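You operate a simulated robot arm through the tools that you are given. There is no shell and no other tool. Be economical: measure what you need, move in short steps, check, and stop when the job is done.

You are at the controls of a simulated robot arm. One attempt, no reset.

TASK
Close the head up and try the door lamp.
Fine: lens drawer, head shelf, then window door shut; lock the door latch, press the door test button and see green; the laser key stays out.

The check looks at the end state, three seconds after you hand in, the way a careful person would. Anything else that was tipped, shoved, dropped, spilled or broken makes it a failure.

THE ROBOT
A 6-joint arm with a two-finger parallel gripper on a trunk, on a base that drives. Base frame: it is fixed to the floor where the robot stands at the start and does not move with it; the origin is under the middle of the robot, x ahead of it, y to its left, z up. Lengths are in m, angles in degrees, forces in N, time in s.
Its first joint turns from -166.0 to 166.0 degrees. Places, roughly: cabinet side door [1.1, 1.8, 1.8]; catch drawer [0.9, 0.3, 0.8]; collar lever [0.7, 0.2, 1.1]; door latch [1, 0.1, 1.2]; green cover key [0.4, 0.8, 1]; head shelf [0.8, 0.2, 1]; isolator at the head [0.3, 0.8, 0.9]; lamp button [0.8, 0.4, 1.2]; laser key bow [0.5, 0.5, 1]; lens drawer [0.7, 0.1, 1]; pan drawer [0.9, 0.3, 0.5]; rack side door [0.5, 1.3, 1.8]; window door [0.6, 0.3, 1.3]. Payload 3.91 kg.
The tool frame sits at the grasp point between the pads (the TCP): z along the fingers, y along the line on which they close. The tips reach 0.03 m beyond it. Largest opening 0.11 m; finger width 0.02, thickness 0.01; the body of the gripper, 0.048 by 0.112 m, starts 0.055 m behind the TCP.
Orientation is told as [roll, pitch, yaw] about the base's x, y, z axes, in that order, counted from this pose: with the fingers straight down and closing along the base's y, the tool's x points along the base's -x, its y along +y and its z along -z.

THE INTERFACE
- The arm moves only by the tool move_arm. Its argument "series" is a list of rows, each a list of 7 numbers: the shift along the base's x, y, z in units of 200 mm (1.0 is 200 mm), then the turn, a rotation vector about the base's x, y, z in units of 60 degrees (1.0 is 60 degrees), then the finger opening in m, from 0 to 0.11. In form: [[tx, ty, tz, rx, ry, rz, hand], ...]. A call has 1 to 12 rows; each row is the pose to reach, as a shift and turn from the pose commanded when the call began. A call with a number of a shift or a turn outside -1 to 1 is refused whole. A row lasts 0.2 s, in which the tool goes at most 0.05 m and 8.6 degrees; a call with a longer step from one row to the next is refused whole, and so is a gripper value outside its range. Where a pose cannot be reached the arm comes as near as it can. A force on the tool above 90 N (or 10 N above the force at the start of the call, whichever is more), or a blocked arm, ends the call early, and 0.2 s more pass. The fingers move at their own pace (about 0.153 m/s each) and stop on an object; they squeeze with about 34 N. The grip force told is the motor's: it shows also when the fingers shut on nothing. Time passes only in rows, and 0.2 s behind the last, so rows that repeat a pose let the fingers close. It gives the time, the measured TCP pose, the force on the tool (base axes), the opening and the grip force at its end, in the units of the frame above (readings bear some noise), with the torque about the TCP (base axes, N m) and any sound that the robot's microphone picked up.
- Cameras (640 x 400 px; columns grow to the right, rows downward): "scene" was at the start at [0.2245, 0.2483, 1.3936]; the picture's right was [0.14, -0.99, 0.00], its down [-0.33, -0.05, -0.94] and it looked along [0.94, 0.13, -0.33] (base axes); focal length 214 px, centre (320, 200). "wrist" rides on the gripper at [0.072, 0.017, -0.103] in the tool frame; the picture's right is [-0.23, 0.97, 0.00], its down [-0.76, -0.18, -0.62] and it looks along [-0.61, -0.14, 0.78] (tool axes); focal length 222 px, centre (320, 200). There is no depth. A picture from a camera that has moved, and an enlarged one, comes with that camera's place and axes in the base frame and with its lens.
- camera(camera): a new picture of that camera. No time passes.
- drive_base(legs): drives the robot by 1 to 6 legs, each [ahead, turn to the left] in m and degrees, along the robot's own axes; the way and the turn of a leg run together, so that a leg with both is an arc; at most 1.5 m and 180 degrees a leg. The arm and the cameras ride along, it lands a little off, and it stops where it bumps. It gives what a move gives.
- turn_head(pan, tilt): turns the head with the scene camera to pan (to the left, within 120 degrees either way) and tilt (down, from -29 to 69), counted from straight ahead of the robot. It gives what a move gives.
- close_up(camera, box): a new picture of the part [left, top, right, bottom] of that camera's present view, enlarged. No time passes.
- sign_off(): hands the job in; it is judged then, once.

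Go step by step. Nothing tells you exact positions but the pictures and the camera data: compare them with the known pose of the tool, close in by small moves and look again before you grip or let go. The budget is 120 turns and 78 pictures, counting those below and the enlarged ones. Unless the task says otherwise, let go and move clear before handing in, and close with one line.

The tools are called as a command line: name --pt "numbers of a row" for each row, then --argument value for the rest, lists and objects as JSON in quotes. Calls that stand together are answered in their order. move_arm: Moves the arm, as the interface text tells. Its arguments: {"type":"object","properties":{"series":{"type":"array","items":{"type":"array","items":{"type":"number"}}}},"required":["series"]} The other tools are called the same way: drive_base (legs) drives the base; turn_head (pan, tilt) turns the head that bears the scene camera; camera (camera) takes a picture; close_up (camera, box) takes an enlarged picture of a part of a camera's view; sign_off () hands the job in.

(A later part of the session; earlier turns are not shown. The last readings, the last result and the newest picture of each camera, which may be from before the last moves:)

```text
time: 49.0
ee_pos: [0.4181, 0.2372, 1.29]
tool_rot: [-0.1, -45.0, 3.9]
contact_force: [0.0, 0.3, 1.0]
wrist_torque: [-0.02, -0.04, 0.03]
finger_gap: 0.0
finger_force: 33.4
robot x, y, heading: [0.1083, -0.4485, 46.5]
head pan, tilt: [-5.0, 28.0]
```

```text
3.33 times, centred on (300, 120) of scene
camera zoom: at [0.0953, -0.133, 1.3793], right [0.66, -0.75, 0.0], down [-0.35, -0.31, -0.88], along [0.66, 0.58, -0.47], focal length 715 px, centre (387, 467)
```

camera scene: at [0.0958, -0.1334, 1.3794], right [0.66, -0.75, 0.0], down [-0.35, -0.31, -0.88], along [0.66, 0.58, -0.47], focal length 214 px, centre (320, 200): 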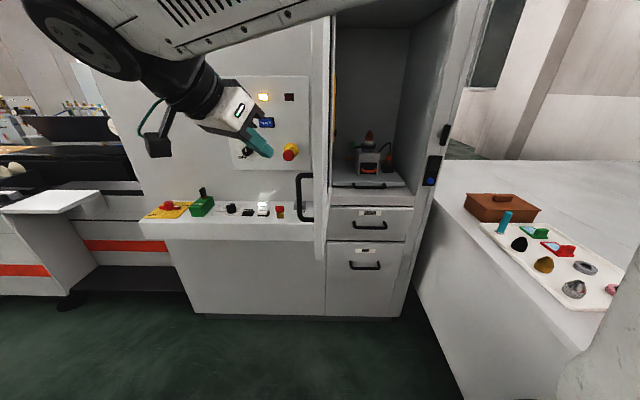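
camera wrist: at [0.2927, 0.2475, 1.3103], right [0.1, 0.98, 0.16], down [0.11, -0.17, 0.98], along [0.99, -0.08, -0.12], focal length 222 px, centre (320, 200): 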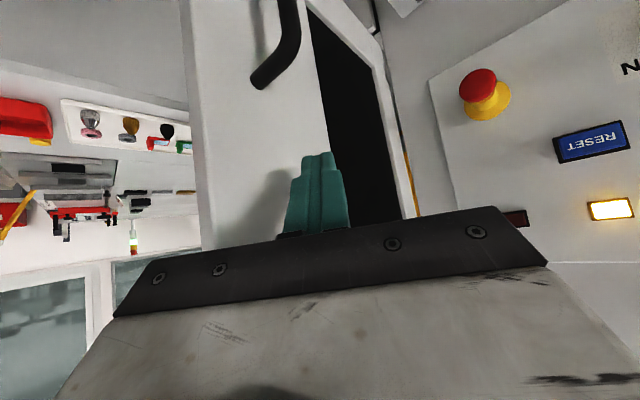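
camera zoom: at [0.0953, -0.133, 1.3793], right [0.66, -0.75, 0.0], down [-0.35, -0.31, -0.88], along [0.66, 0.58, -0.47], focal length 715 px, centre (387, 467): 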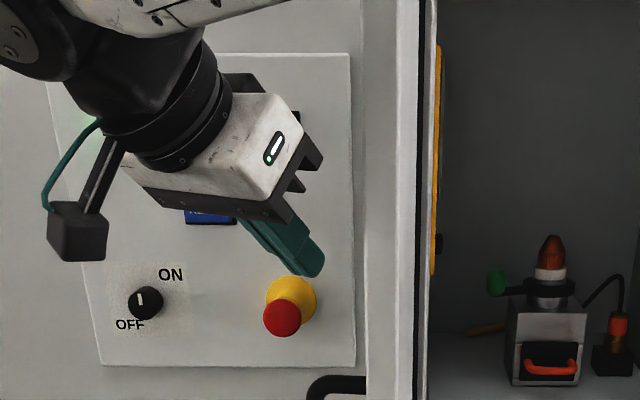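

The tip is beside the frame strip between free edge and window. I push it rightward to start the door swinging.

move_arm --pt "0.062 -0.078 0 0 0 0 0" --pt "0.125 -0.156 0 0 0 0 0" --pt "0.187 -0.234 0 0 0 0 0" --pt "0.25 -0.312 0 0 0 0 0"

camera --camera "scene"

camera --camera "wrist"

```text
time: 50.0
ee_pos: [0.4697, 0.1752, 1.2904]
tool_rot: [-0.1, -44.9, 3.8]
contact_force: [-0.1, -0.7, 0.3]
wrist_torque: [-0.02, -0.02, -0.01]
finger_gap: 0.0
finger_force: 34.2
robot x, y, heading: [0.1066, -0.4473, 46.3]
head pan, tilt: [-5.0, 28.0]
```

```text
40 pictures are left
camera scene: at [0.0955, -0.1327, 1.3793], right [0.66, -0.75, 0.0], down [-0.35, -0.31, -0.88], along [0.66, 0.58, -0.47], focal length 214 px, centre (320, 200)
```

scene: 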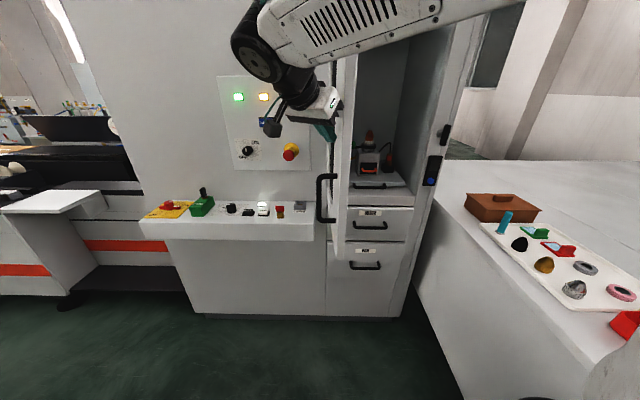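

```text
39 pictures are left
camera wrist: at [0.3441, 0.1852, 1.312], right [0.1, 0.98, 0.16], down [0.11, -0.17, 0.98], along [0.99, -0.08, -0.12], focal length 222 px, centre (320, 200)
```

wrist: 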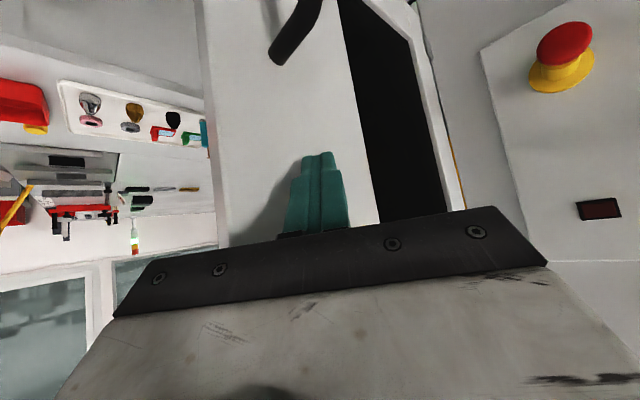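

The door swings along with the finger. I continue along the arc about its hinge.

move_arm --pt "0.098 -0.087 0 0 0 0 0" --pt "0.197 -0.173 0 0 0 0 0" --pt "0.327 -0.255 0 0 0 0 0" --pt "0.458 -0.332 0 0 0 0 0" --pt "0.653 -0.415 0 0 0 0 0" --pt "0.88 -0.475 0 0 0 0 0"

camera --camera "scene"

```text
time: 51.4
ee_pos: [0.6445, 0.0823, 1.2862]
tool_rot: [-0.1, -45.0, 3.8]
contact_force: [-0.5, 0.7, 0.5]
wrist_torque: [-0.01, -0.03, 0.0]
finger_gap: 0.0002
finger_force: 33.7
robot x, y, heading: [0.1039, -0.4486, 46.1]
head pan, tilt: [-5.0, 28.0]
```

```text
38 pictures are left
camera scene: at [0.0952, -0.133, 1.3793], right [0.66, -0.75, 0.0], down [-0.35, -0.31, -0.88], along [0.66, 0.58, -0.47], focal length 214 px, centre (320, 200)
```

scene: 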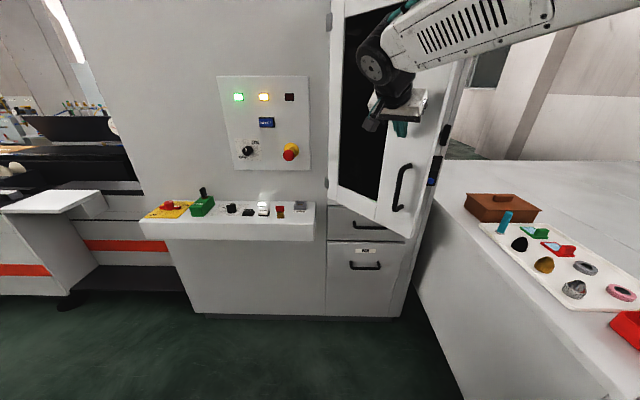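

The door is about half shut. I continue.

move_arm --pt "0.16 -0.025 0 0 0 0 0" --pt "0.32 -0.05 0 0 0 0 0" --pt "0.475 -0.04 0 0 0 0 0" --pt "0.625 -0.03 0 0 0 0 0" --pt "0.775 0.005 0 0 0 0 0" --pt "0.92 0.04 0 0 0 0 0"

camera --camera "scene"

```text
time: 52.8
ee_pos: [0.8265, 0.0878, 1.2918]
tool_rot: [0.0, -45.0, 3.8]
contact_force: [-0.9, -0.7, 0.1]
wrist_torque: [-0.04, 0.01, 0.0]
finger_gap: 0.0001
finger_force: 34.0
robot x, y, heading: [0.1029, -0.45, 46.4]
head pan, tilt: [-5.0, 28.0]
```

```text
37 pictures are left
camera scene: at [0.0952, -0.1331, 1.3794], right [0.66, -0.75, 0.0], down [-0.35, -0.31, -0.88], along [0.66, 0.58, -0.47], focal length 214 px, centre (320, 200)
```

scene: 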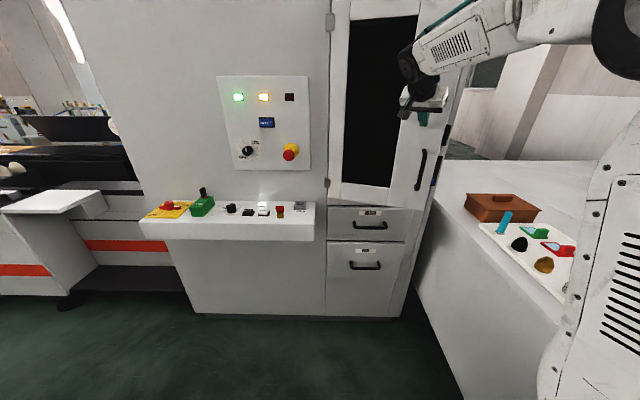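

About 70° done. I press it the rest of the way in small steps, stopping on force.

move_arm --pt "0.15 0.07 0 0 0 0 0" --pt "0.29 0.14 0 0 0 0 0" --pt "0.41 0.225 0 0 0 0 0" --pt "0.5 0.29 0 0 0 0 0" --pt "0.55 0.33 0 0 0 0 0"

camera --camera "scene"

```text
time: 53.8
ee_pos: [0.9135, 0.1345, 1.2931]
tool_rot: [-0.8, -44.0, 3.6]
contact_force: [-45.1, -28.8, 9.9]
wrist_torque: [-0.33, 0.43, -0.31]
finger_gap: 0.0
finger_force: 33.7
robot x, y, heading: [0.1019, -0.4489, 46.1]
head pan, tilt: [-5.0, 28.0]
stopped in row 4: the force on the tool passed its limit at 128 N (the readings are from after the stop); the commanded pose is now the measured one
```

```text
36 pictures are left
camera scene: at [0.092, -0.1354, 1.3797], right [0.66, -0.75, 0.0], down [-0.35, -0.31, -0.88], along [0.66, 0.58, -0.47], focal length 214 px, centre (320, 200)
```

scene: 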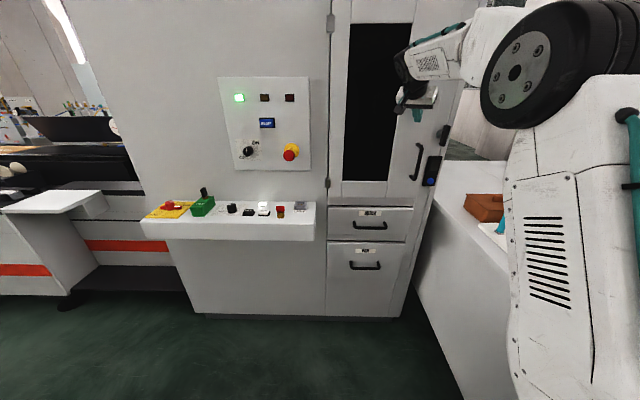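

The door is shut (the amber door lamp went out). I back off and look closely at the latch and the test plate.

move_arm --pt "-0.195 -0.156 0 0 0 0 0" --pt "-0.39 -0.312 0 0 0 0 0" --pt "-0.585 -0.468 0 0 0 0 0" --pt "-0.78 -0.624 0 0 0 0 0"

turn_head --pan -20 --tilt 20

camera --camera "scene"

```text
time: 54.8
ee_pos: [0.7638, 0.0131, 1.2908]
tool_rot: [-0.8, -43.9, 3.9]
contact_force: [0.0, -0.6, -0.6]
wrist_torque: [-0.08, 0.02, -0.01]
finger_gap: 0.0001
finger_force: 33.6
robot x, y, heading: [0.1018, -0.4496, 46.1]
head pan, tilt: [-5.0, 28.0]
```

```text
time: 55.5
ee_pos: [0.7632, 0.0128, 1.2916]
tool_rot: [-0.9, -43.9, 3.8]
contact_force: [0.1, 0.1, 0.5]
wrist_torque: [-0.02, -0.02, 0.01]
finger_gap: 0.0001
finger_force: 33.8
robot x, y, heading: [0.1072, -0.4498, 46.3]
head pan, tilt: [-20.0, 20.0]
```

```text
35 pictures are left
camera scene: at [0.11, -0.1523, 1.3922], right [0.44, -0.9, 0.0], down [-0.31, -0.15, -0.94], along [0.84, 0.42, -0.34], focal length 214 px, centre (320, 200)
```

scene: 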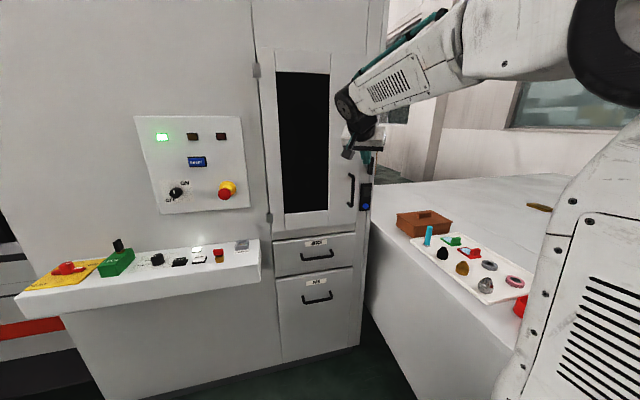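

The gripper hides the latch. I shift it left and square it up to the cabinet, then look.

move_arm --pt "-0.125 0.156 0 0 0 0.117 0" --pt "-0.25 0.312 0 0 0 0.233 0" --pt "-0.375 0.468 0 0 0 0.35 0" --pt "-0.5 0.624 0 0 0 0.467 0" --pt "-0.625 0.78 0 0 0 0.583 0"

close_up --camera "scene" --box '[330, 130, 400, 230]'

camera --camera "wrist"

```text
time: 56.7
ee_pos: [0.6377, 0.1683, 1.2883]
tool_rot: [-0.8, -43.9, 38.9]
contact_force: [0.1, -0.3, -1.0]
wrist_torque: [-0.01, -0.02, -0.03]
finger_gap: 0.0
finger_force: 33.8
robot x, y, heading: [0.1015, -0.4507, 46.1]
head pan, tilt: [-20.0, 20.0]
```

```text
4.00 times, centred on (365, 180) of scene
camera zoom: at [0.1102, -0.1524, 1.3922], right [0.44, -0.9, 0.0], down [-0.31, -0.15, -0.94], along [0.84, 0.42, -0.34], focal length 858 px, centre (140, 280)
```

zoom: 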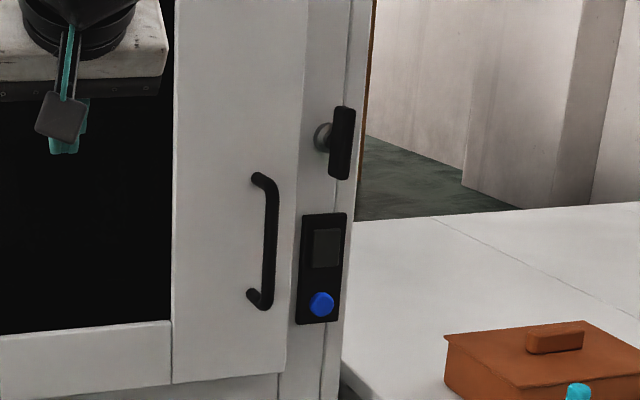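

```text
33 pictures are left
camera wrist: at [0.5284, 0.105, 1.3123], right [-0.48, 0.87, 0.15], down [0.19, -0.06, 0.98], along [0.86, 0.49, -0.14], focal length 222 px, centre (320, 200)
```

wrist: 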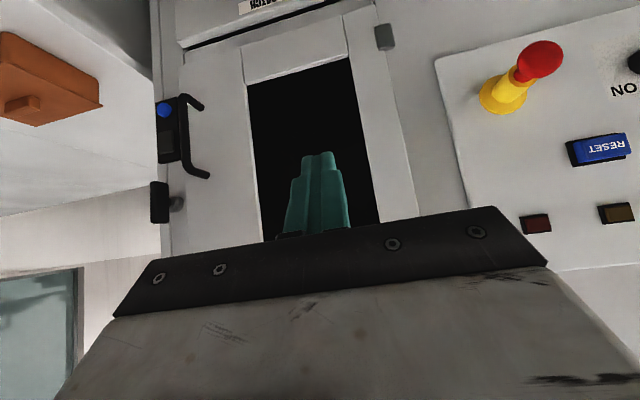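

The latch is a vertical T-bar centred at about (0.983, 0.054, 1.223), some 3 cm off the jamb. I bring the tool level and slightly open, to come at it head-on.

move_arm --pt "0.1 -0.13 -0.05 0.08 -0.1 0 0.03" --pt "0.2 -0.26 -0.1 0.16 -0.2 0 0.06" --pt "0.31 -0.39 -0.15 0.24 -0.3 0 0.06" --pt "0.41 -0.52 -0.2 0.32 -0.4 0 0.06" --pt "0.52 -0.65 -0.25 0.4 -0.5 0 0.06" --pt "0.625 -0.78 -0.3 0.479 -0.598 0 0.06"

camera --camera "wrist"

camera --camera "scene"

```text
time: 58.1
ee_pos: [0.7095, 0.0759, 1.2259]
tool_rot: [-2.5, -85.8, 38.9]
contact_force: [-0.2, 0.1, -0.6]
wrist_torque: [0.02, 0.01, 0.0]
finger_gap: 0.0599
finger_force: 0.1
out of reach, approached as far as the arm can: row 4, 5, 6
robot x, y, heading: [0.1049, -0.4477, 46.5]
head pan, tilt: [-20.0, 20.0]
```

```text
32 pictures are left
camera wrist: at [0.6125, 0.0246, 1.1611], right [-0.57, 0.79, 0.22], down [-0.35, -0.48, 0.81], along [0.75, 0.38, 0.55], focal length 222 px, centre (320, 200)
```

wrist: 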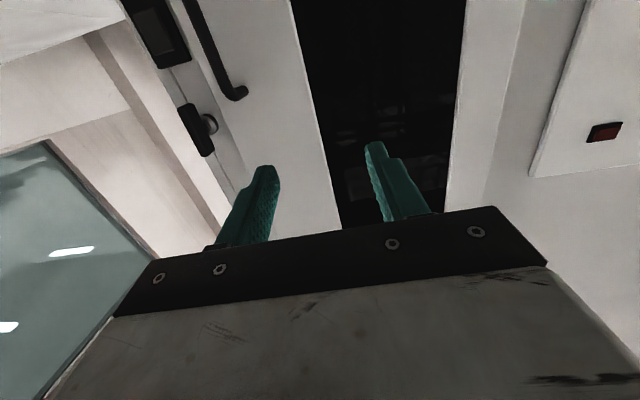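

```text
31 pictures are left
camera scene: at [0.1101, -0.1524, 1.3922], right [0.44, -0.9, 0.0], down [-0.31, -0.15, -0.94], along [0.84, 0.42, -0.34], focal length 214 px, centre (320, 200)
```

scene: 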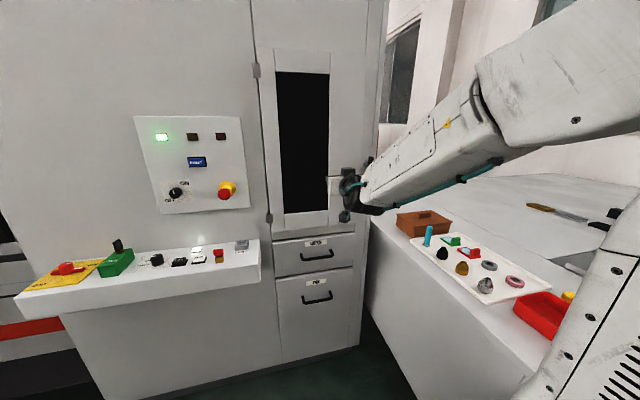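

Level tool is at its inner reach limit here, so I back the base off by 0.13 m and then approach the latch.

drive_base --legs '[[-0.13, 0]]'

move_arm --pt "0.1 -0.06 0 0 0 0 0.06" --pt "0.2 -0.12 0 0 0 0 0.06" --pt "0.3 -0.16 0 0 0 0 0.06"

camera --camera "wrist"

```text
time: 59.4
ee_pos: [0.6206, -0.0169, 1.2265]
tool_rot: [-3.6, -85.9, 39.8]
contact_force: [0.3, 0.3, -0.1]
wrist_torque: [0.01, -0.02, 0.0]
finger_gap: 0.06
finger_force: 0.0
robot x, y, heading: [0.0171, -0.5395, 46.3]
head pan, tilt: [-20.0, 20.0]
```

```text
time: 60.2
ee_pos: [0.6352, -0.0184, 1.2285]
tool_rot: [-4.2, -85.5, 39.8]
contact_force: [0.0, -0.1, -0.3]
wrist_torque: [0.04, -0.01, -0.01]
finger_gap: 0.0603
finger_force: 0.1
out of reach, approached as far as the arm can: row 1, 2, 3
robot x, y, heading: [0.0133, -0.5445, 46.4]
head pan, tilt: [-20.0, 20.0]
```

```text
30 pictures are left
camera wrist: at [0.5368, -0.0669, 1.1636], right [-0.55, 0.8, 0.22], down [-0.36, -0.47, 0.81], along [0.75, 0.37, 0.55], focal length 222 px, centre (320, 200)
```

wrist: 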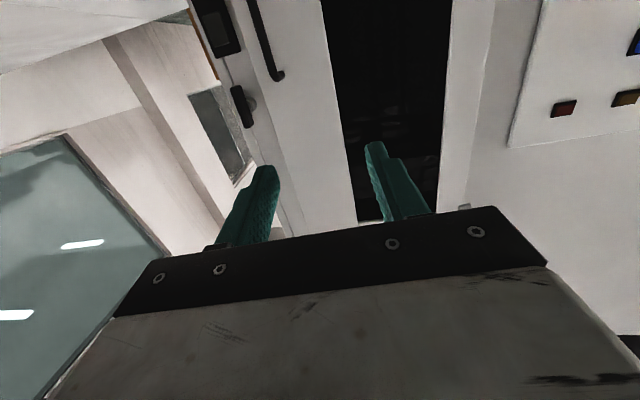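

Still hampered near the body, so I try a step further out along the approach.

move_arm --pt "0.15 0.1 0 0 0 0 0.06" --pt "0.3 0.2 0 0 0 0 0.06" --pt "0.45 0.3 0 0 0 0 0.06" --pt "0.6 0.4 0 0 0 0 0.06"

```text
time: 61.2
ee_pos: [0.7469, 0.0731, 1.238]
tool_rot: [-4.3, -85.5, 39.7]
contact_force: [-0.3, -0.4, 1.6]
wrist_torque: [-0.03, 0.04, 0.01]
finger_gap: 0.0601
finger_force: 0.1
out of reach, approached as far as the arm can: row 1, 2, 3, 4
robot x, y, heading: [0.0163, -0.5433, 46.3]
head pan, tilt: [-20.0, 20.0]
```

Something in the wrist limits the fully level pose. I relax the tilt by 15° and see where the arm settles.

move_arm --pt "0 0 0 -0.078 0.098 0 0.06" --pt "0 0 0 -0.156 0.195 0 0.06" --pt "0 0 0 -0.156 0.195 0 0.06"

```text
time: 62.0
ee_pos: [0.749, 0.0738, 1.2354]
tool_rot: [-3.0, -72.1, 39.1]
contact_force: [-0.1, 0.4, 0.2]
wrist_torque: [-0.05, 0.02, -0.02]
finger_gap: 0.0602
finger_force: 0.0
robot x, y, heading: [0.0144, -0.5442, 46.3]
head pan, tilt: [-20.0, 20.0]
```

That frees it. Now over to in front of the latch, still 10 cm short.

move_arm --pt "0.17 -0.12 0 0 0 0 0.06" --pt "0.35 -0.24 0 0 0 0 0.06" --pt "0.52 -0.36 0 0 0 0 0.06" --pt "0.69 -0.48 0 0 0 0 0.06"

camera --camera "wrist"

camera --camera "scene"

```text
time: 63.0
ee_pos: [0.8886, -0.0196, 1.2332]
tool_rot: [-7.6, -70.1, 44.5]
contact_force: [-0.5, 0.5, 1.7]
wrist_torque: [-0.04, 0.15, -0.07]
finger_gap: 0.0596
finger_force: 0.0
out of reach, approached as far as the arm can: row 2, 3
robot x, y, heading: [0.0162, -0.5407, 46.2]
head pan, tilt: [-20.0, 20.0]
```

```text
29 pictures are left
camera wrist: at [0.7826, -0.0816, 1.2003], right [-0.54, 0.83, 0.17], down [-0.18, -0.31, 0.93], along [0.82, 0.47, 0.31], focal length 222 px, centre (320, 200)
```

wrist: 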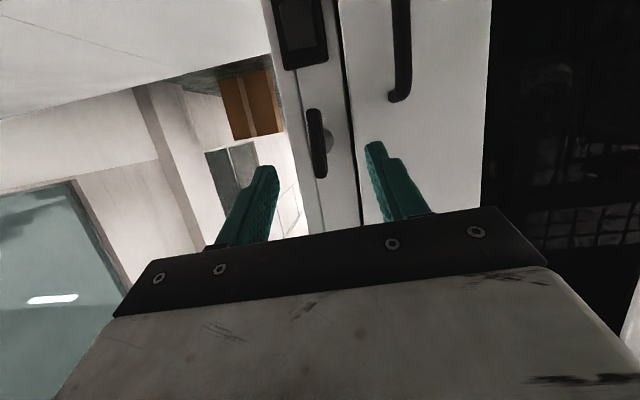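

```text
28 pictures are left
camera scene: at [0.0201, -0.245, 1.3922], right [0.44, -0.9, 0.0], down [-0.31, -0.15, -0.94], along [0.84, 0.42, -0.34], focal length 214 px, centre (320, 200)
```

scene: 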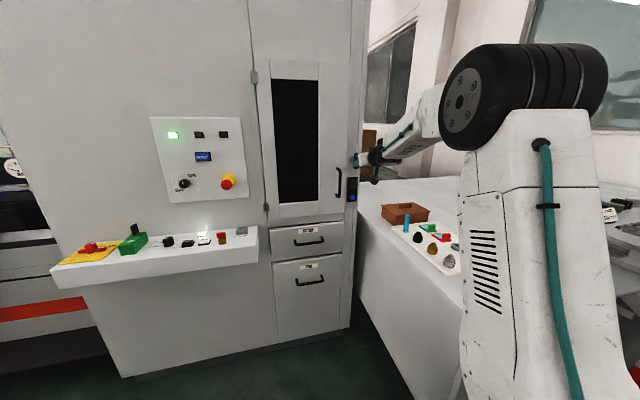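

The latch bar now sits between the fingers in the wrist view. I advance over it with the fingers open, in small steps.

move_arm --pt "0 0 0 0 0 0 0.06" --pt "0.14 0.1 -0.01 0 0 0 0.06" --pt "0.28 0.19 -0.02 0 0 0 0.06"

close_up --camera "wrist" --box '[200, 60, 440, 240]'

close_up --camera "scene" --box '[320, 120, 400, 220]'

```text
time: 63.8
ee_pos: [0.9429, 0.0152, 1.2309]
tool_rot: [-2.6, -71.0, 39.0]
contact_force: [-1.0, 0.5, 0.2]
wrist_torque: [-0.03, 0.05, 0.01]
finger_gap: 0.0599
finger_force: 0.1
robot x, y, heading: [0.0168, -0.54, 46.3]
head pan, tilt: [-20.0, 20.0]
```

```text
2.22 times, centred on (320, 150) of wrist
camera zoom: at [0.8365, -0.0424, 1.1962], right [-0.52, 0.83, 0.2], down [-0.17, -0.33, 0.93], along [0.83, 0.45, 0.32], focal length 494 px, centre (320, 311)
```

zoom: 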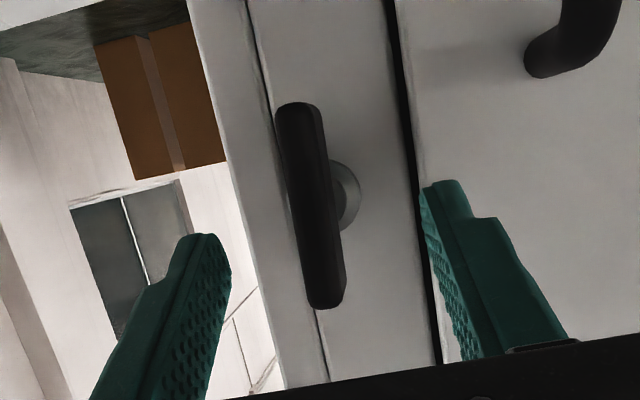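

```text
4.00 times, centred on (360, 170) of scene
camera zoom: at [0.0209, -0.2455, 1.3923], right [0.44, -0.9, 0.0], down [-0.31, -0.15, -0.94], along [0.84, 0.42, -0.34], focal length 858 px, centre (160, 320)
```

zoom: 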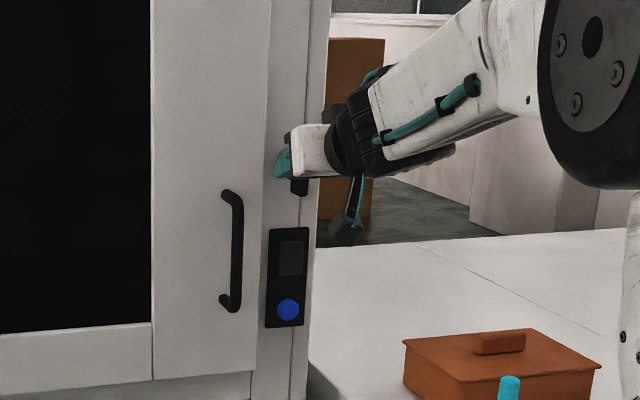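

Well centred. I go in the last 4 cm, then close on the bar.

move_arm --pt "0.08 0.05 -0.01 0 0 0 0.06" --pt "0.163 0.1 -0.015 0 0 0 0.06" --pt "0.163 0.1 -0.015 0 0 0 0.04" --pt "0.163 0.1 -0.015 0 0 0 0.005" --pt "0.163 0.1 -0.015 0 0 0 0.005"

close_up --camera "wrist" --box '[200, 60, 440, 240]'

```text
time: 65.0
ee_pos: [0.979, 0.0358, 1.2282]
tool_rot: [-2.5, -70.9, 38.9]
contact_force: [10.6, -1.9, 4.9]
wrist_torque: [0.12, 0.22, 0.65]
finger_gap: 0.0145
finger_force: 44.8
robot x, y, heading: [0.017, -0.5415, 46.1]
head pan, tilt: [-20.0, 20.0]
```

```text
2.22 times, centred on (320, 150) of wrist
camera zoom: at [0.8713, -0.023, 1.1932], right [-0.52, 0.83, 0.2], down [-0.17, -0.33, 0.93], along [0.84, 0.45, 0.32], focal length 494 px, centre (320, 311)
```

zoom: 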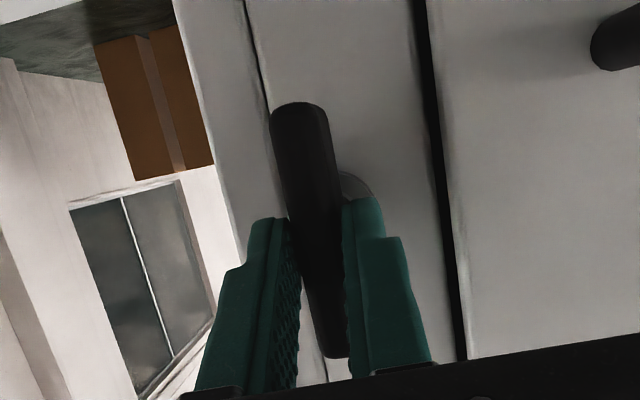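

The bar is held, with a gap of 14.5 mm. I try a small clockwise turn about the spindle axis and feel the torque.

move_arm --pt "0 0 0 0.078 0.0625 0 0.005" --pt "0 0 0 0.156 0.125 0 0.005" --pt "0 0 0 0.156 0.125 0 0.005"

close_up --camera "wrist" --box '[200, 60, 440, 240]'

```text
time: 65.8
ee_pos: [0.9792, 0.0337, 1.2263]
tool_rot: [30.6, -67.4, 7.7]
contact_force: [22.9, -16.6, 1.5]
wrist_torque: [-0.43, 0.14, 0.25]
finger_gap: 0.0148
finger_force: 45.4
robot x, y, heading: [0.0161, -0.5431, 46.4]
head pan, tilt: [-20.0, 20.0]
```

```text
2.22 times, centred on (320, 150) of wrist
camera zoom: at [0.867, -0.019, 1.1975], right [-0.48, 0.78, 0.4], down [-0.06, -0.48, 0.87], along [0.88, 0.4, 0.27], focal length 494 px, centre (320, 311)
```

zoom: 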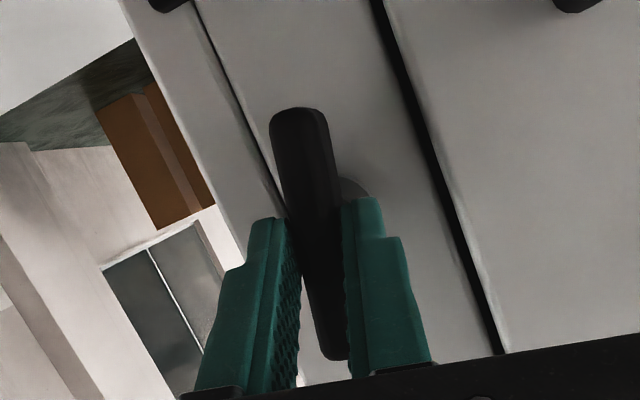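

The bar turns along with the gripper at low torque. I carry on clockwise, following the pivot.

move_arm --pt "0.006 -0.008 -0.002 0.0975 0.078 0 0.005" --pt "0.011 -0.014 -0.005 0.195 0.156 0 0.005" --pt "0.016 -0.02 -0.008 0.2925 0.234 0 0.005" --pt "0.02 -0.025 -0.012 0.39 0.3125 0 0.005" --pt "0.023 -0.028 -0.015 0.4875 0.39 0 0.005" --pt "0.025 -0.031 -0.019 0.585 0.469 0 0.005"

close_up --camera "wrist" --box '[200, 60, 440, 240]'

```text
time: 67.2
ee_pos: [0.9799, 0.0315, 1.2241]
tool_rot: [75.6, -30.8, -28.6]
contact_force: [8.1, -13.4, -14.7]
wrist_torque: [0.02, -0.21, 0.33]
finger_gap: 0.0135
finger_force: 45.0
robot x, y, heading: [0.0138, -0.5453, 46.4]
head pan, tilt: [-20.0, 20.0]
```

```text
2.22 times, centred on (320, 150) of wrist
camera zoom: at [0.8614, -0.0124, 1.223], right [-0.14, 0.35, 0.93], down [0.27, -0.89, 0.38], along [0.95, 0.3, 0.03], focal length 494 px, centre (320, 311)
```

zoom: 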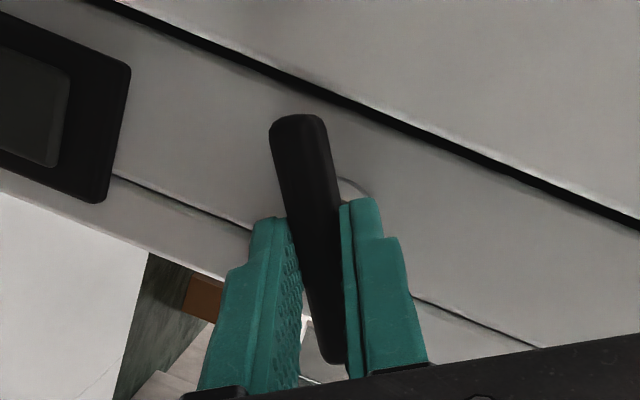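

About 60° round and still following. I continue to 90°, watching for the stop.

move_arm --pt "0.005 -0.006 -0.01 0.0975 0.078 0 0.005" --pt "0.008 -0.01 -0.02 0.195 0.156 0 0.005" --pt "0.01 -0.012 -0.03 0.2925 0.234 0 0.005" --pt "0.01 -0.012 -0.035 0.39 0.3125 0 0.005" --pt "0.01 -0.012 -0.035 0.39 0.3125 0 0.005"

close_up --camera "wrist" --box '[200, 60, 440, 240]'

close_up --camera "scene" --box '[320, 120, 400, 220]'

```text
time: 68.4
ee_pos: [0.982, 0.0311, 1.2213]
tool_rot: [87.0, -3.0, -32.0]
contact_force: [21.7, 17.2, 25.0]
wrist_torque: [0.85, -0.85, -0.15]
finger_gap: 0.014
finger_force: 45.2
robot x, y, heading: [0.0133, -0.5459, 46.0]
head pan, tilt: [-20.0, 20.0]
```

```text
2.22 times, centred on (320, 150) of wrist
camera zoom: at [0.8646, -0.0175, 1.2392], right [0.18, -0.05, 0.98], down [0.32, -0.94, -0.11], along [0.93, 0.33, -0.15], focal length 494 px, centre (320, 311)
```

zoom: 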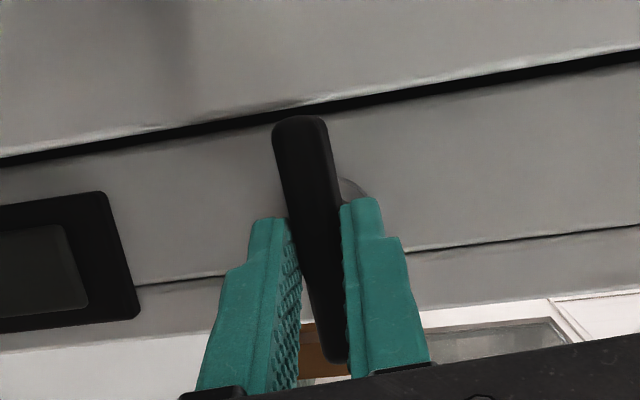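

```text
4.00 times, centred on (360, 170) of scene
camera zoom: at [0.0215, -0.2452, 1.3922], right [0.44, -0.9, 0.0], down [-0.31, -0.15, -0.94], along [0.84, 0.42, -0.34], focal length 858 px, centre (160, 320)
```

zoom: 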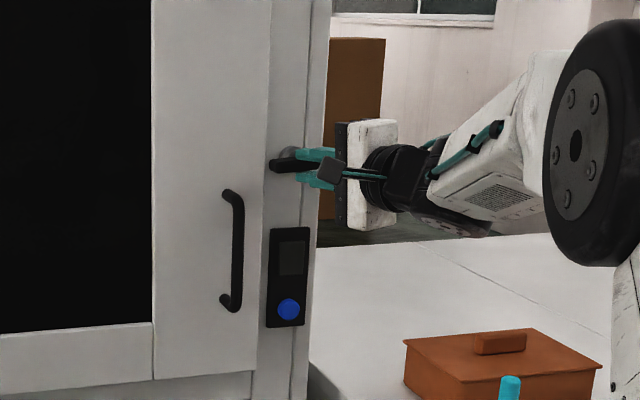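

The bar is now level across the seam. I test whether that is the stop with a little extra turn.

move_arm --pt "0.01 0.008 0.01 0.05 0.04 0 0.005" --pt "0.01 0.008 0.01 0.09 0.073 0 0.005"

close_up --camera "wrist" --box '[200, 60, 440, 240]'

```text
time: 69.0
ee_pos: [0.9822, 0.03, 1.22]
tool_rot: [89.1, 3.6, -31.9]
contact_force: [-27.9, -10.0, 9.1]
wrist_torque: [0.04, -1.17, 0.85]
finger_gap: 0.0149
finger_force: 44.8
robot x, y, heading: [0.0179, -0.5446, 46.2]
head pan, tilt: [-20.0, 20.0]
```

```text
2.22 times, centred on (320, 150) of wrist
camera zoom: at [0.8669, -0.0197, 1.2436], right [0.25, -0.14, 0.96], down [0.31, -0.93, -0.21], along [0.92, 0.35, -0.19], focal length 494 px, centre (320, 311)
```

zoom: 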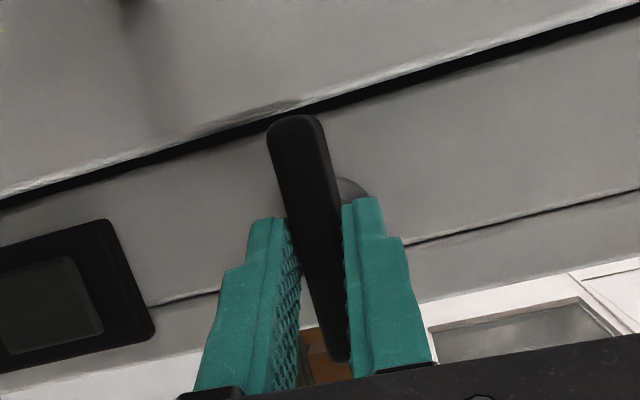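

The torque rises against the turn, so it is at or near the stop. I let go, draw back and look at the latch.

move_arm --pt "0 0 0 0 0 0 0.05" --pt "0 0 0 0 0 0 0.06" --pt "-0.15 -0.12 0 0 0 0 0.06" --pt "-0.33 -0.26 0 0 0 0 0.06" --pt "-0.5 -0.4 0 0 0 0 0.06"

close_up --camera "wrist" --box '[200, 60, 440, 240]'

close_up --camera "scene" --box '[320, 120, 400, 220]'

```text
time: 70.2
ee_pos: [0.8848, -0.0525, 1.2198]
tool_rot: [89.0, 3.7, -32.1]
contact_force: [0.1, 0.6, -0.9]
wrist_torque: [0.06, -0.02, 0.0]
finger_gap: 0.0601
finger_force: 0.1
robot x, y, heading: [0.0142, -0.5417, 46.5]
head pan, tilt: [-20.0, 20.0]
```

```text
2.22 times, centred on (320, 150) of wrist
camera zoom: at [0.7699, -0.1018, 1.2422], right [0.26, -0.14, 0.96], down [0.3, -0.93, -0.21], along [0.92, 0.35, -0.2], focal length 494 px, centre (320, 311)
```

zoom: 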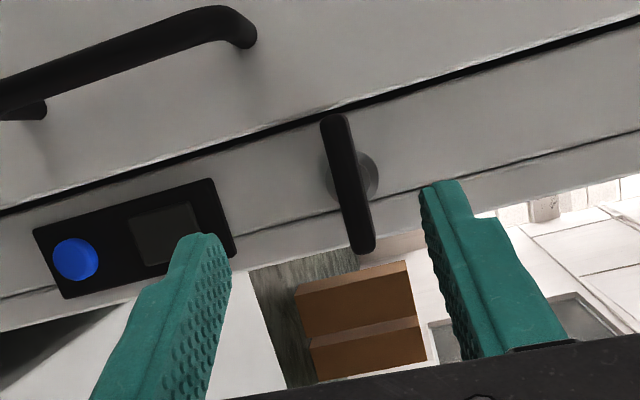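

```text
4.00 times, centred on (360, 170) of scene
camera zoom: at [0.0219, -0.2451, 1.3922], right [0.44, -0.9, 0.0], down [-0.31, -0.15, -0.94], along [0.84, 0.42, -0.34], focal length 858 px, centre (160, 320)
```

zoom: 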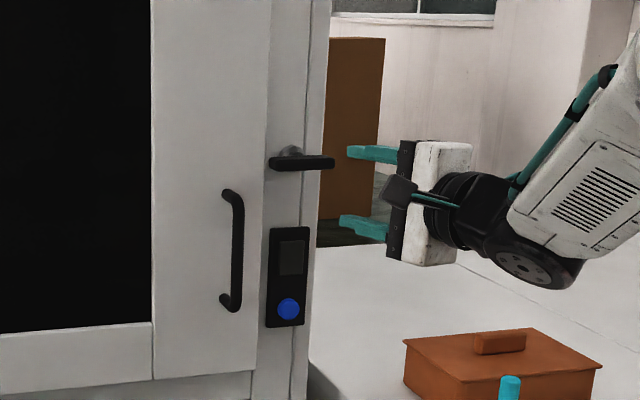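

The latch lies square across the seam. The blue button is at about (1.00, 0.06, 1.04). I turn the tool back to its down-tilted pose, closing the fingers, so the wrist stays high above the counter.

move_arm --pt "-0.05 -0.04 0.0 -0.108 -0.086 0 0.03" --pt "-0.1 -0.08 0.0 -0.215 -0.173 0 0" --pt "-0.15 -0.12 0.0 -0.323 -0.259 0 0" --pt "-0.2 -0.16 0.0 -0.431 -0.345 0 0" --pt "-0.2 -0.16 0.0 -0.539 -0.431 0 0" --pt "-0.2 -0.16 0.0 -0.646 -0.518 0 0" --pt "-0.2 -0.16 0.0 -0.754 -0.604 0 0"

move_arm --pt "0 0 0 -0.101 -0.081 0 0" --pt "0 0 0 -0.203 -0.162 0 0" --pt "0 0 0 -0.304 -0.244 0 0" --pt "0 0 0 -0.406 -0.325 0 0" --pt "0 0 0 -0.507 -0.406 0 0"

move_arm --pt "0 0 0 -0.067 0.085 0 0" --pt "0 0 0 -0.135 0.169 0 0" --pt "0 0 0 -0.2 0.253 0 0" --pt "0 0 0 -0.27 0.338 0 0"

camera --camera "scene"

```text
time: 71.8
ee_pos: [0.8456, -0.0843, 1.2194]
tool_rot: [63.1, -50.0, -20.6]
contact_force: [-0.4, 0.3, -1.2]
wrist_torque: [0.02, -0.04, 0.04]
finger_gap: 0.0
finger_force: 34.3
robot x, y, heading: [0.0169, -0.5425, 46.2]
head pan, tilt: [-20.0, 20.0]
```

```text
time: 73.0
ee_pos: [0.844, -0.0829, 1.219]
tool_rot: [-11.8, -70.6, 47.5]
contact_force: [0.1, -0.6, 0.1]
wrist_torque: [0.02, -0.01, -0.02]
finger_gap: 0.0
finger_force: 34.2
robot x, y, heading: [0.0141, -0.5439, 46.4]
head pan, tilt: [-20.0, 20.0]
```

```text
time: 74.0
ee_pos: [0.8456, -0.0894, 1.2178]
tool_rot: [-5.7, -44.9, 42.8]
contact_force: [0.2, 0.5, 0.5]
wrist_torque: [-0.03, -0.05, -0.02]
finger_gap: 0.0
finger_force: 34.1
out of reach, approached as far as the arm can: row 2, 4
robot x, y, heading: [0.0167, -0.5433, 46.3]
head pan, tilt: [-20.0, 20.0]
```

```text
17 pictures are left
camera scene: at [0.0214, -0.2454, 1.3922], right [0.44, -0.9, 0.0], down [-0.31, -0.15, -0.94], along [0.84, 0.42, -0.34], focal length 214 px, centre (320, 200)
```

scene: 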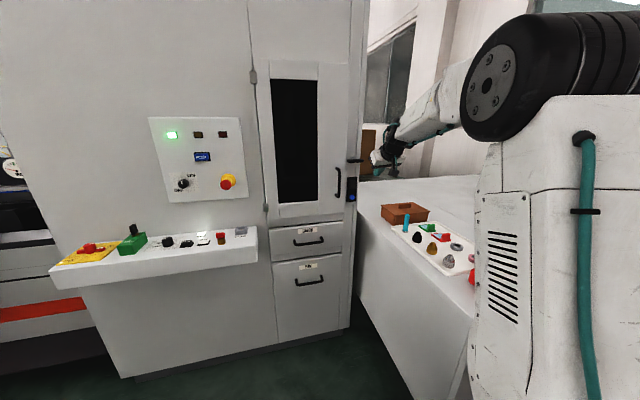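

The wrist is high and clear. I lower the closed tip to button height, about 12 cm short of it.

move_arm --pt "0.02 0.03 -0.2 0 0 0 0" --pt "0.06 0.07 -0.4 0 0 0 0" --pt "0.13 0.15 -0.6 0 0 0 0" --pt "0.23 0.26 -0.76 0 0 0 0" --pt "0.256 0.288 -0.785 0 0 0 0"

camera --camera "wrist"

close_up --camera "scene" --box '[310, 140, 390, 240]'

```text
time: 75.2
ee_pos: [0.8985, -0.0295, 1.0598]
tool_rot: [-6.2, -44.8, 42.7]
contact_force: [-0.7, 0.5, -0.1]
wrist_torque: [-0.02, -0.01, 0.02]
finger_gap: 0.0001
finger_force: 34.1
robot x, y, heading: [0.0138, -0.5405, 46.1]
head pan, tilt: [-20.0, 20.0]
```

```text
16 pictures are left
camera wrist: at [0.7886, -0.0917, 1.0795], right [-0.48, 0.87, 0.09], down [0.14, -0.02, 0.99], along [0.86, 0.49, -0.11], focal length 222 px, centre (320, 200)
```

wrist: 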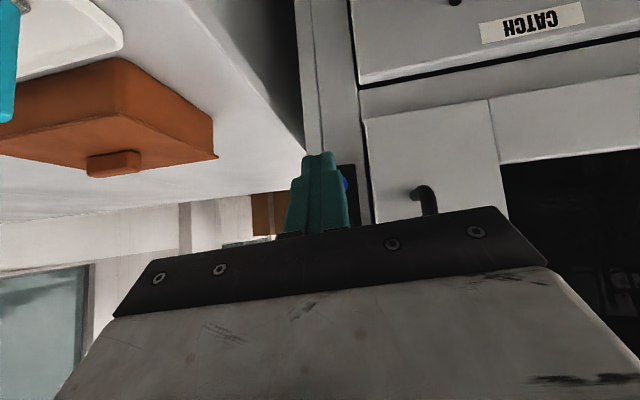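

```text
4.00 times, centred on (350, 190) of scene
camera zoom: at [0.0214, -0.2456, 1.3922], right [0.44, -0.9, 0.0], down [-0.31, -0.15, -0.94], along [0.84, 0.42, -0.34], focal length 858 px, centre (200, 240)
```

zoom: 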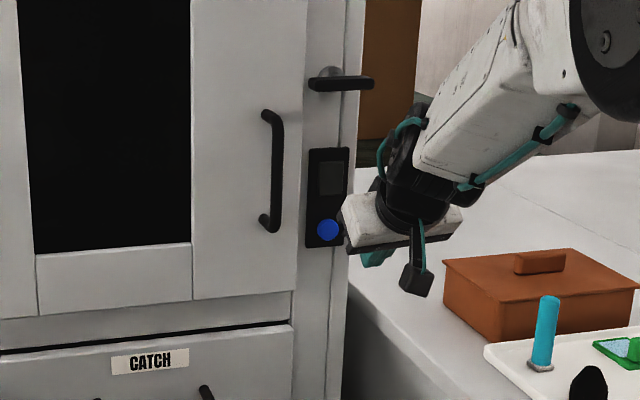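

The tip is nearly lined up; the button lies a few millimetres to the left. I go in and press by 1 cm steps.

move_arm --pt "0.15 0.145 -0.01 0 0 0 0" --pt "0.3 0.285 -0.015 0 0 0 0" --pt "0.34 0.317 -0.015 0 0 0 0" --pt "0.38 0.348 -0.015 0 0 0 0"

close_up --camera "scene" --box '[310, 140, 390, 240]'

```text
time: 76.2
ee_pos: [0.9708, 0.0271, 1.0522]
tool_rot: [-4.7, -45.6, 42.8]
contact_force: [-0.5, -0.2, 0.6]
wrist_torque: [0.0, 0.04, -0.04]
finger_gap: 0.0
finger_force: 34.0
out of reach, approached as far as the arm can: row 2, 3, 4
robot x, y, heading: [0.0167, -0.5421, 46.3]
head pan, tilt: [-20.0, 20.0]
```

```text
4.00 times, centred on (350, 190) of scene
camera zoom: at [0.0213, -0.2456, 1.3923], right [0.44, -0.9, 0.0], down [-0.31, -0.15, -0.94], along [0.84, 0.42, -0.34], focal length 858 px, centre (200, 240)
```

zoom: 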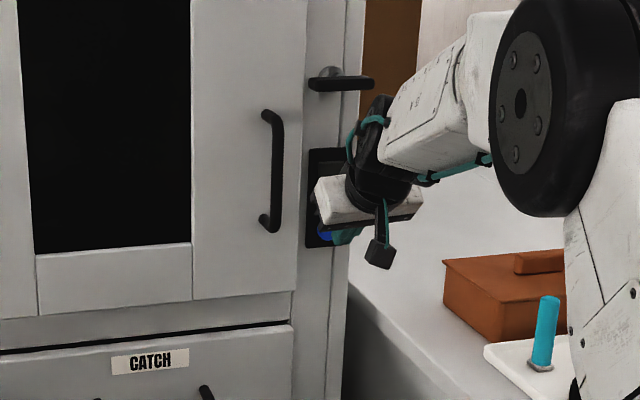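

Now the arm is at its outer limit. I pull the tip back 10 cm, drive the base forward 9 cm, and check the line-up again.

move_arm --pt "-0.195 -0.156 0 0 0 0 0" --pt "-0.39 -0.3125 0 0 0 0 0" --pt "-0.5 -0.4 0 0 0 0 0"

drive_base --legs '[[0.09, 0]]'

camera --camera "wrist"

```text
time: 77.0
ee_pos: [0.8722, -0.0522, 1.0524]
tool_rot: [-6.1, -44.7, 42.8]
contact_force: [0.4, 0.3, -1.2]
wrist_torque: [0.02, -0.02, 0.0]
finger_gap: 0.0002
finger_force: 33.9
robot x, y, heading: [0.0149, -0.5401, 46.3]
head pan, tilt: [-20.0, 20.0]
```

```text
time: 78.1
ee_pos: [0.9355, 0.0163, 1.0525]
tool_rot: [-6.2, -44.6, 42.9]
contact_force: [0.0, -0.1, 0.5]
wrist_torque: [0.03, 0.02, 0.03]
finger_gap: 0.0
finger_force: 34.0
robot x, y, heading: [0.078, -0.4783, 46.1]
head pan, tilt: [-20.0, 20.0]
```

```text
13 pictures are left
camera wrist: at [0.8265, -0.047, 1.0732], right [-0.49, 0.87, 0.09], down [0.14, -0.02, 0.99], along [0.86, 0.49, -0.11], focal length 222 px, centre (320, 200)
```

wrist: 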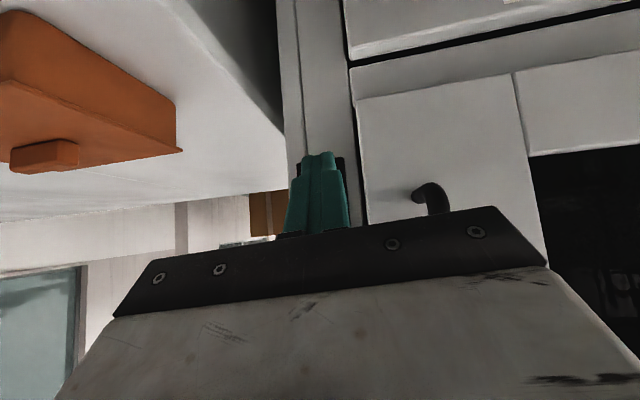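

The button is right behind the fingertip. I press in slowly.

move_arm --pt "0.136 0.07 0.03 0 0 0 0" --pt "0.175 0.1 0.03 0 0 0 0" --pt "0.214 0.133 0.03 0 0 0 0" --pt "0.253 0.164 0.03 0 0 0 0"

close_up --camera "scene" --box '[310, 140, 390, 240]'

```text
time: 79.1
ee_pos: [0.9862, 0.0484, 1.057]
tool_rot: [-6.2, -44.6, 42.9]
contact_force: [0.8, -0.7, -0.3]
wrist_torque: [0.01, 0.0, 0.04]
finger_gap: 0.0
finger_force: 34.1
robot x, y, heading: [0.0813, -0.4743, 46.0]
head pan, tilt: [-20.0, 20.0]
```

```text
4.00 times, centred on (350, 190) of scene
camera zoom: at [0.0854, -0.1781, 1.3922], right [0.44, -0.9, 0.0], down [-0.31, -0.15, -0.94], along [0.84, 0.41, -0.34], focal length 858 px, centre (200, 240)
```

zoom: 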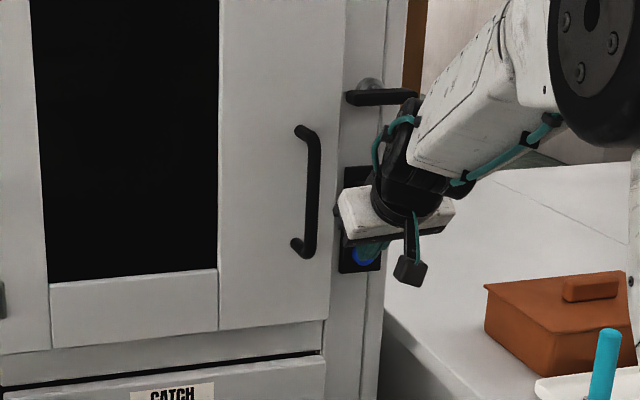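

No contact yet. I creep on.

move_arm --pt "0.02 0.016 0 0 0 0 0" --pt "0.039 0.031 0 0 0 0 0" --pt "0.059 0.047 0 0 0 0 0" --pt "0.078 0.0625 0 0 0 0 0"

close_up --camera "scene" --box '[330, 150, 390, 220]'

```text
time: 80.1
ee_pos: [0.9964, 0.0563, 1.0589]
tool_rot: [-5.8, -44.1, 42.9]
contact_force: [-42.1, -24.2, 19.0]
wrist_torque: [0.02, 0.28, 0.25]
finger_gap: 0.0002
finger_force: 34.0
robot x, y, heading: [0.0812, -0.476, 46.1]
head pan, tilt: [-20.0, 20.0]
heard: click
stopped in row 4: the force on the tool passed its limit at 102 N (the readings are from after the stop); the commanded pose is now the measured one
```

```text
5.71 times, centred on (360, 185) of scene
camera zoom: at [0.0822, -0.1803, 1.3926], right [0.44, -0.9, 0.0], down [-0.31, -0.15, -0.94], along [0.84, 0.41, -0.34], focal length 1226 px, centre (91, 286)
```

zoom: 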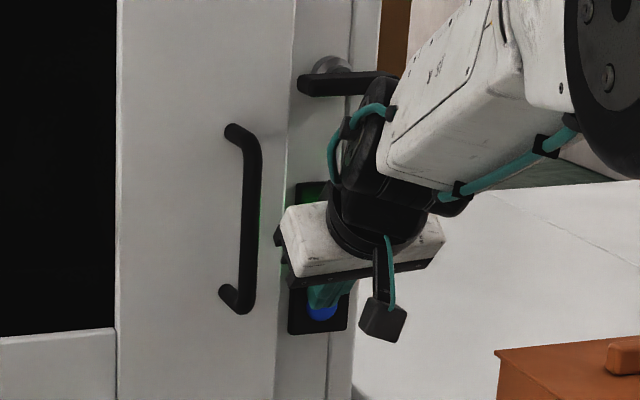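

A click, and a green glow shows on the lamp behind the gripper. I back off and look at lamp, latch and door.

move_arm --pt "-0.156 -0.125 0 0 0 0 0" --pt "-0.34 -0.27 0 0 0 0 0" --pt "-0.53 -0.42 0 0 0 0 0" --pt "-0.72 -0.57 0.02 0 0 0 0" --pt "-0.85 -0.68 0.1 0 0 0 0"

close_up --camera "scene" --box '[310, 140, 390, 240]'

camera --camera "wrist"

```text
time: 81.3
ee_pos: [0.8294, -0.0812, 1.0737]
tool_rot: [-5.9, -43.9, 42.8]
contact_force: [0.5, 1.2, -1.1]
wrist_torque: [0.0, -0.01, -0.02]
finger_gap: 0.0
finger_force: 34.2
robot x, y, heading: [0.0792, -0.4804, 45.8]
head pan, tilt: [-20.0, 20.0]
```

```text
4.00 times, centred on (350, 190) of scene
camera zoom: at [0.0855, -0.1783, 1.3922], right [0.44, -0.9, 0.0], down [-0.31, -0.15, -0.94], along [0.84, 0.41, -0.34], focal length 858 px, centre (200, 240)
```

zoom: 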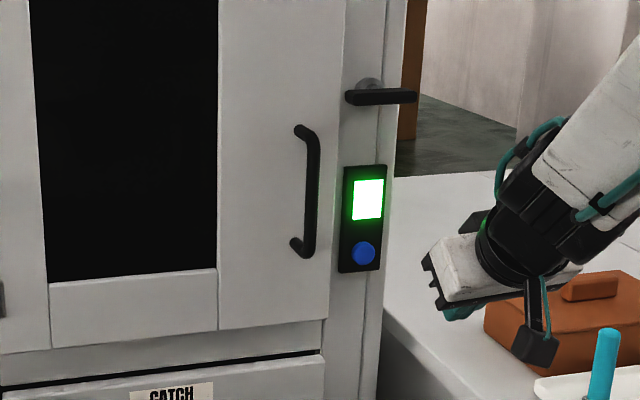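

```text
9 pictures are left
camera wrist: at [0.7205, -0.1432, 1.0964], right [-0.49, 0.87, 0.09], down [0.15, -0.01, 0.99], along [0.86, 0.5, -0.13], focal length 222 px, centre (320, 200)
```

wrist: 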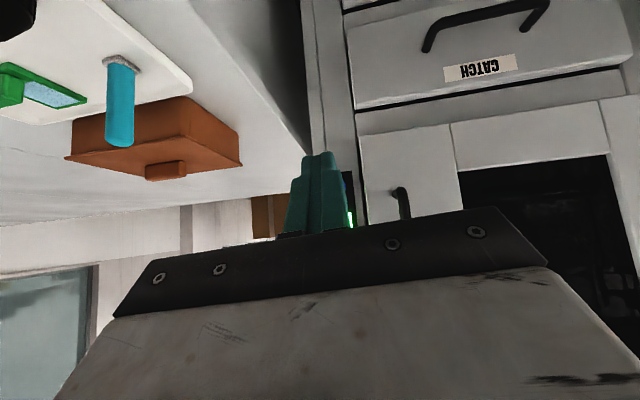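

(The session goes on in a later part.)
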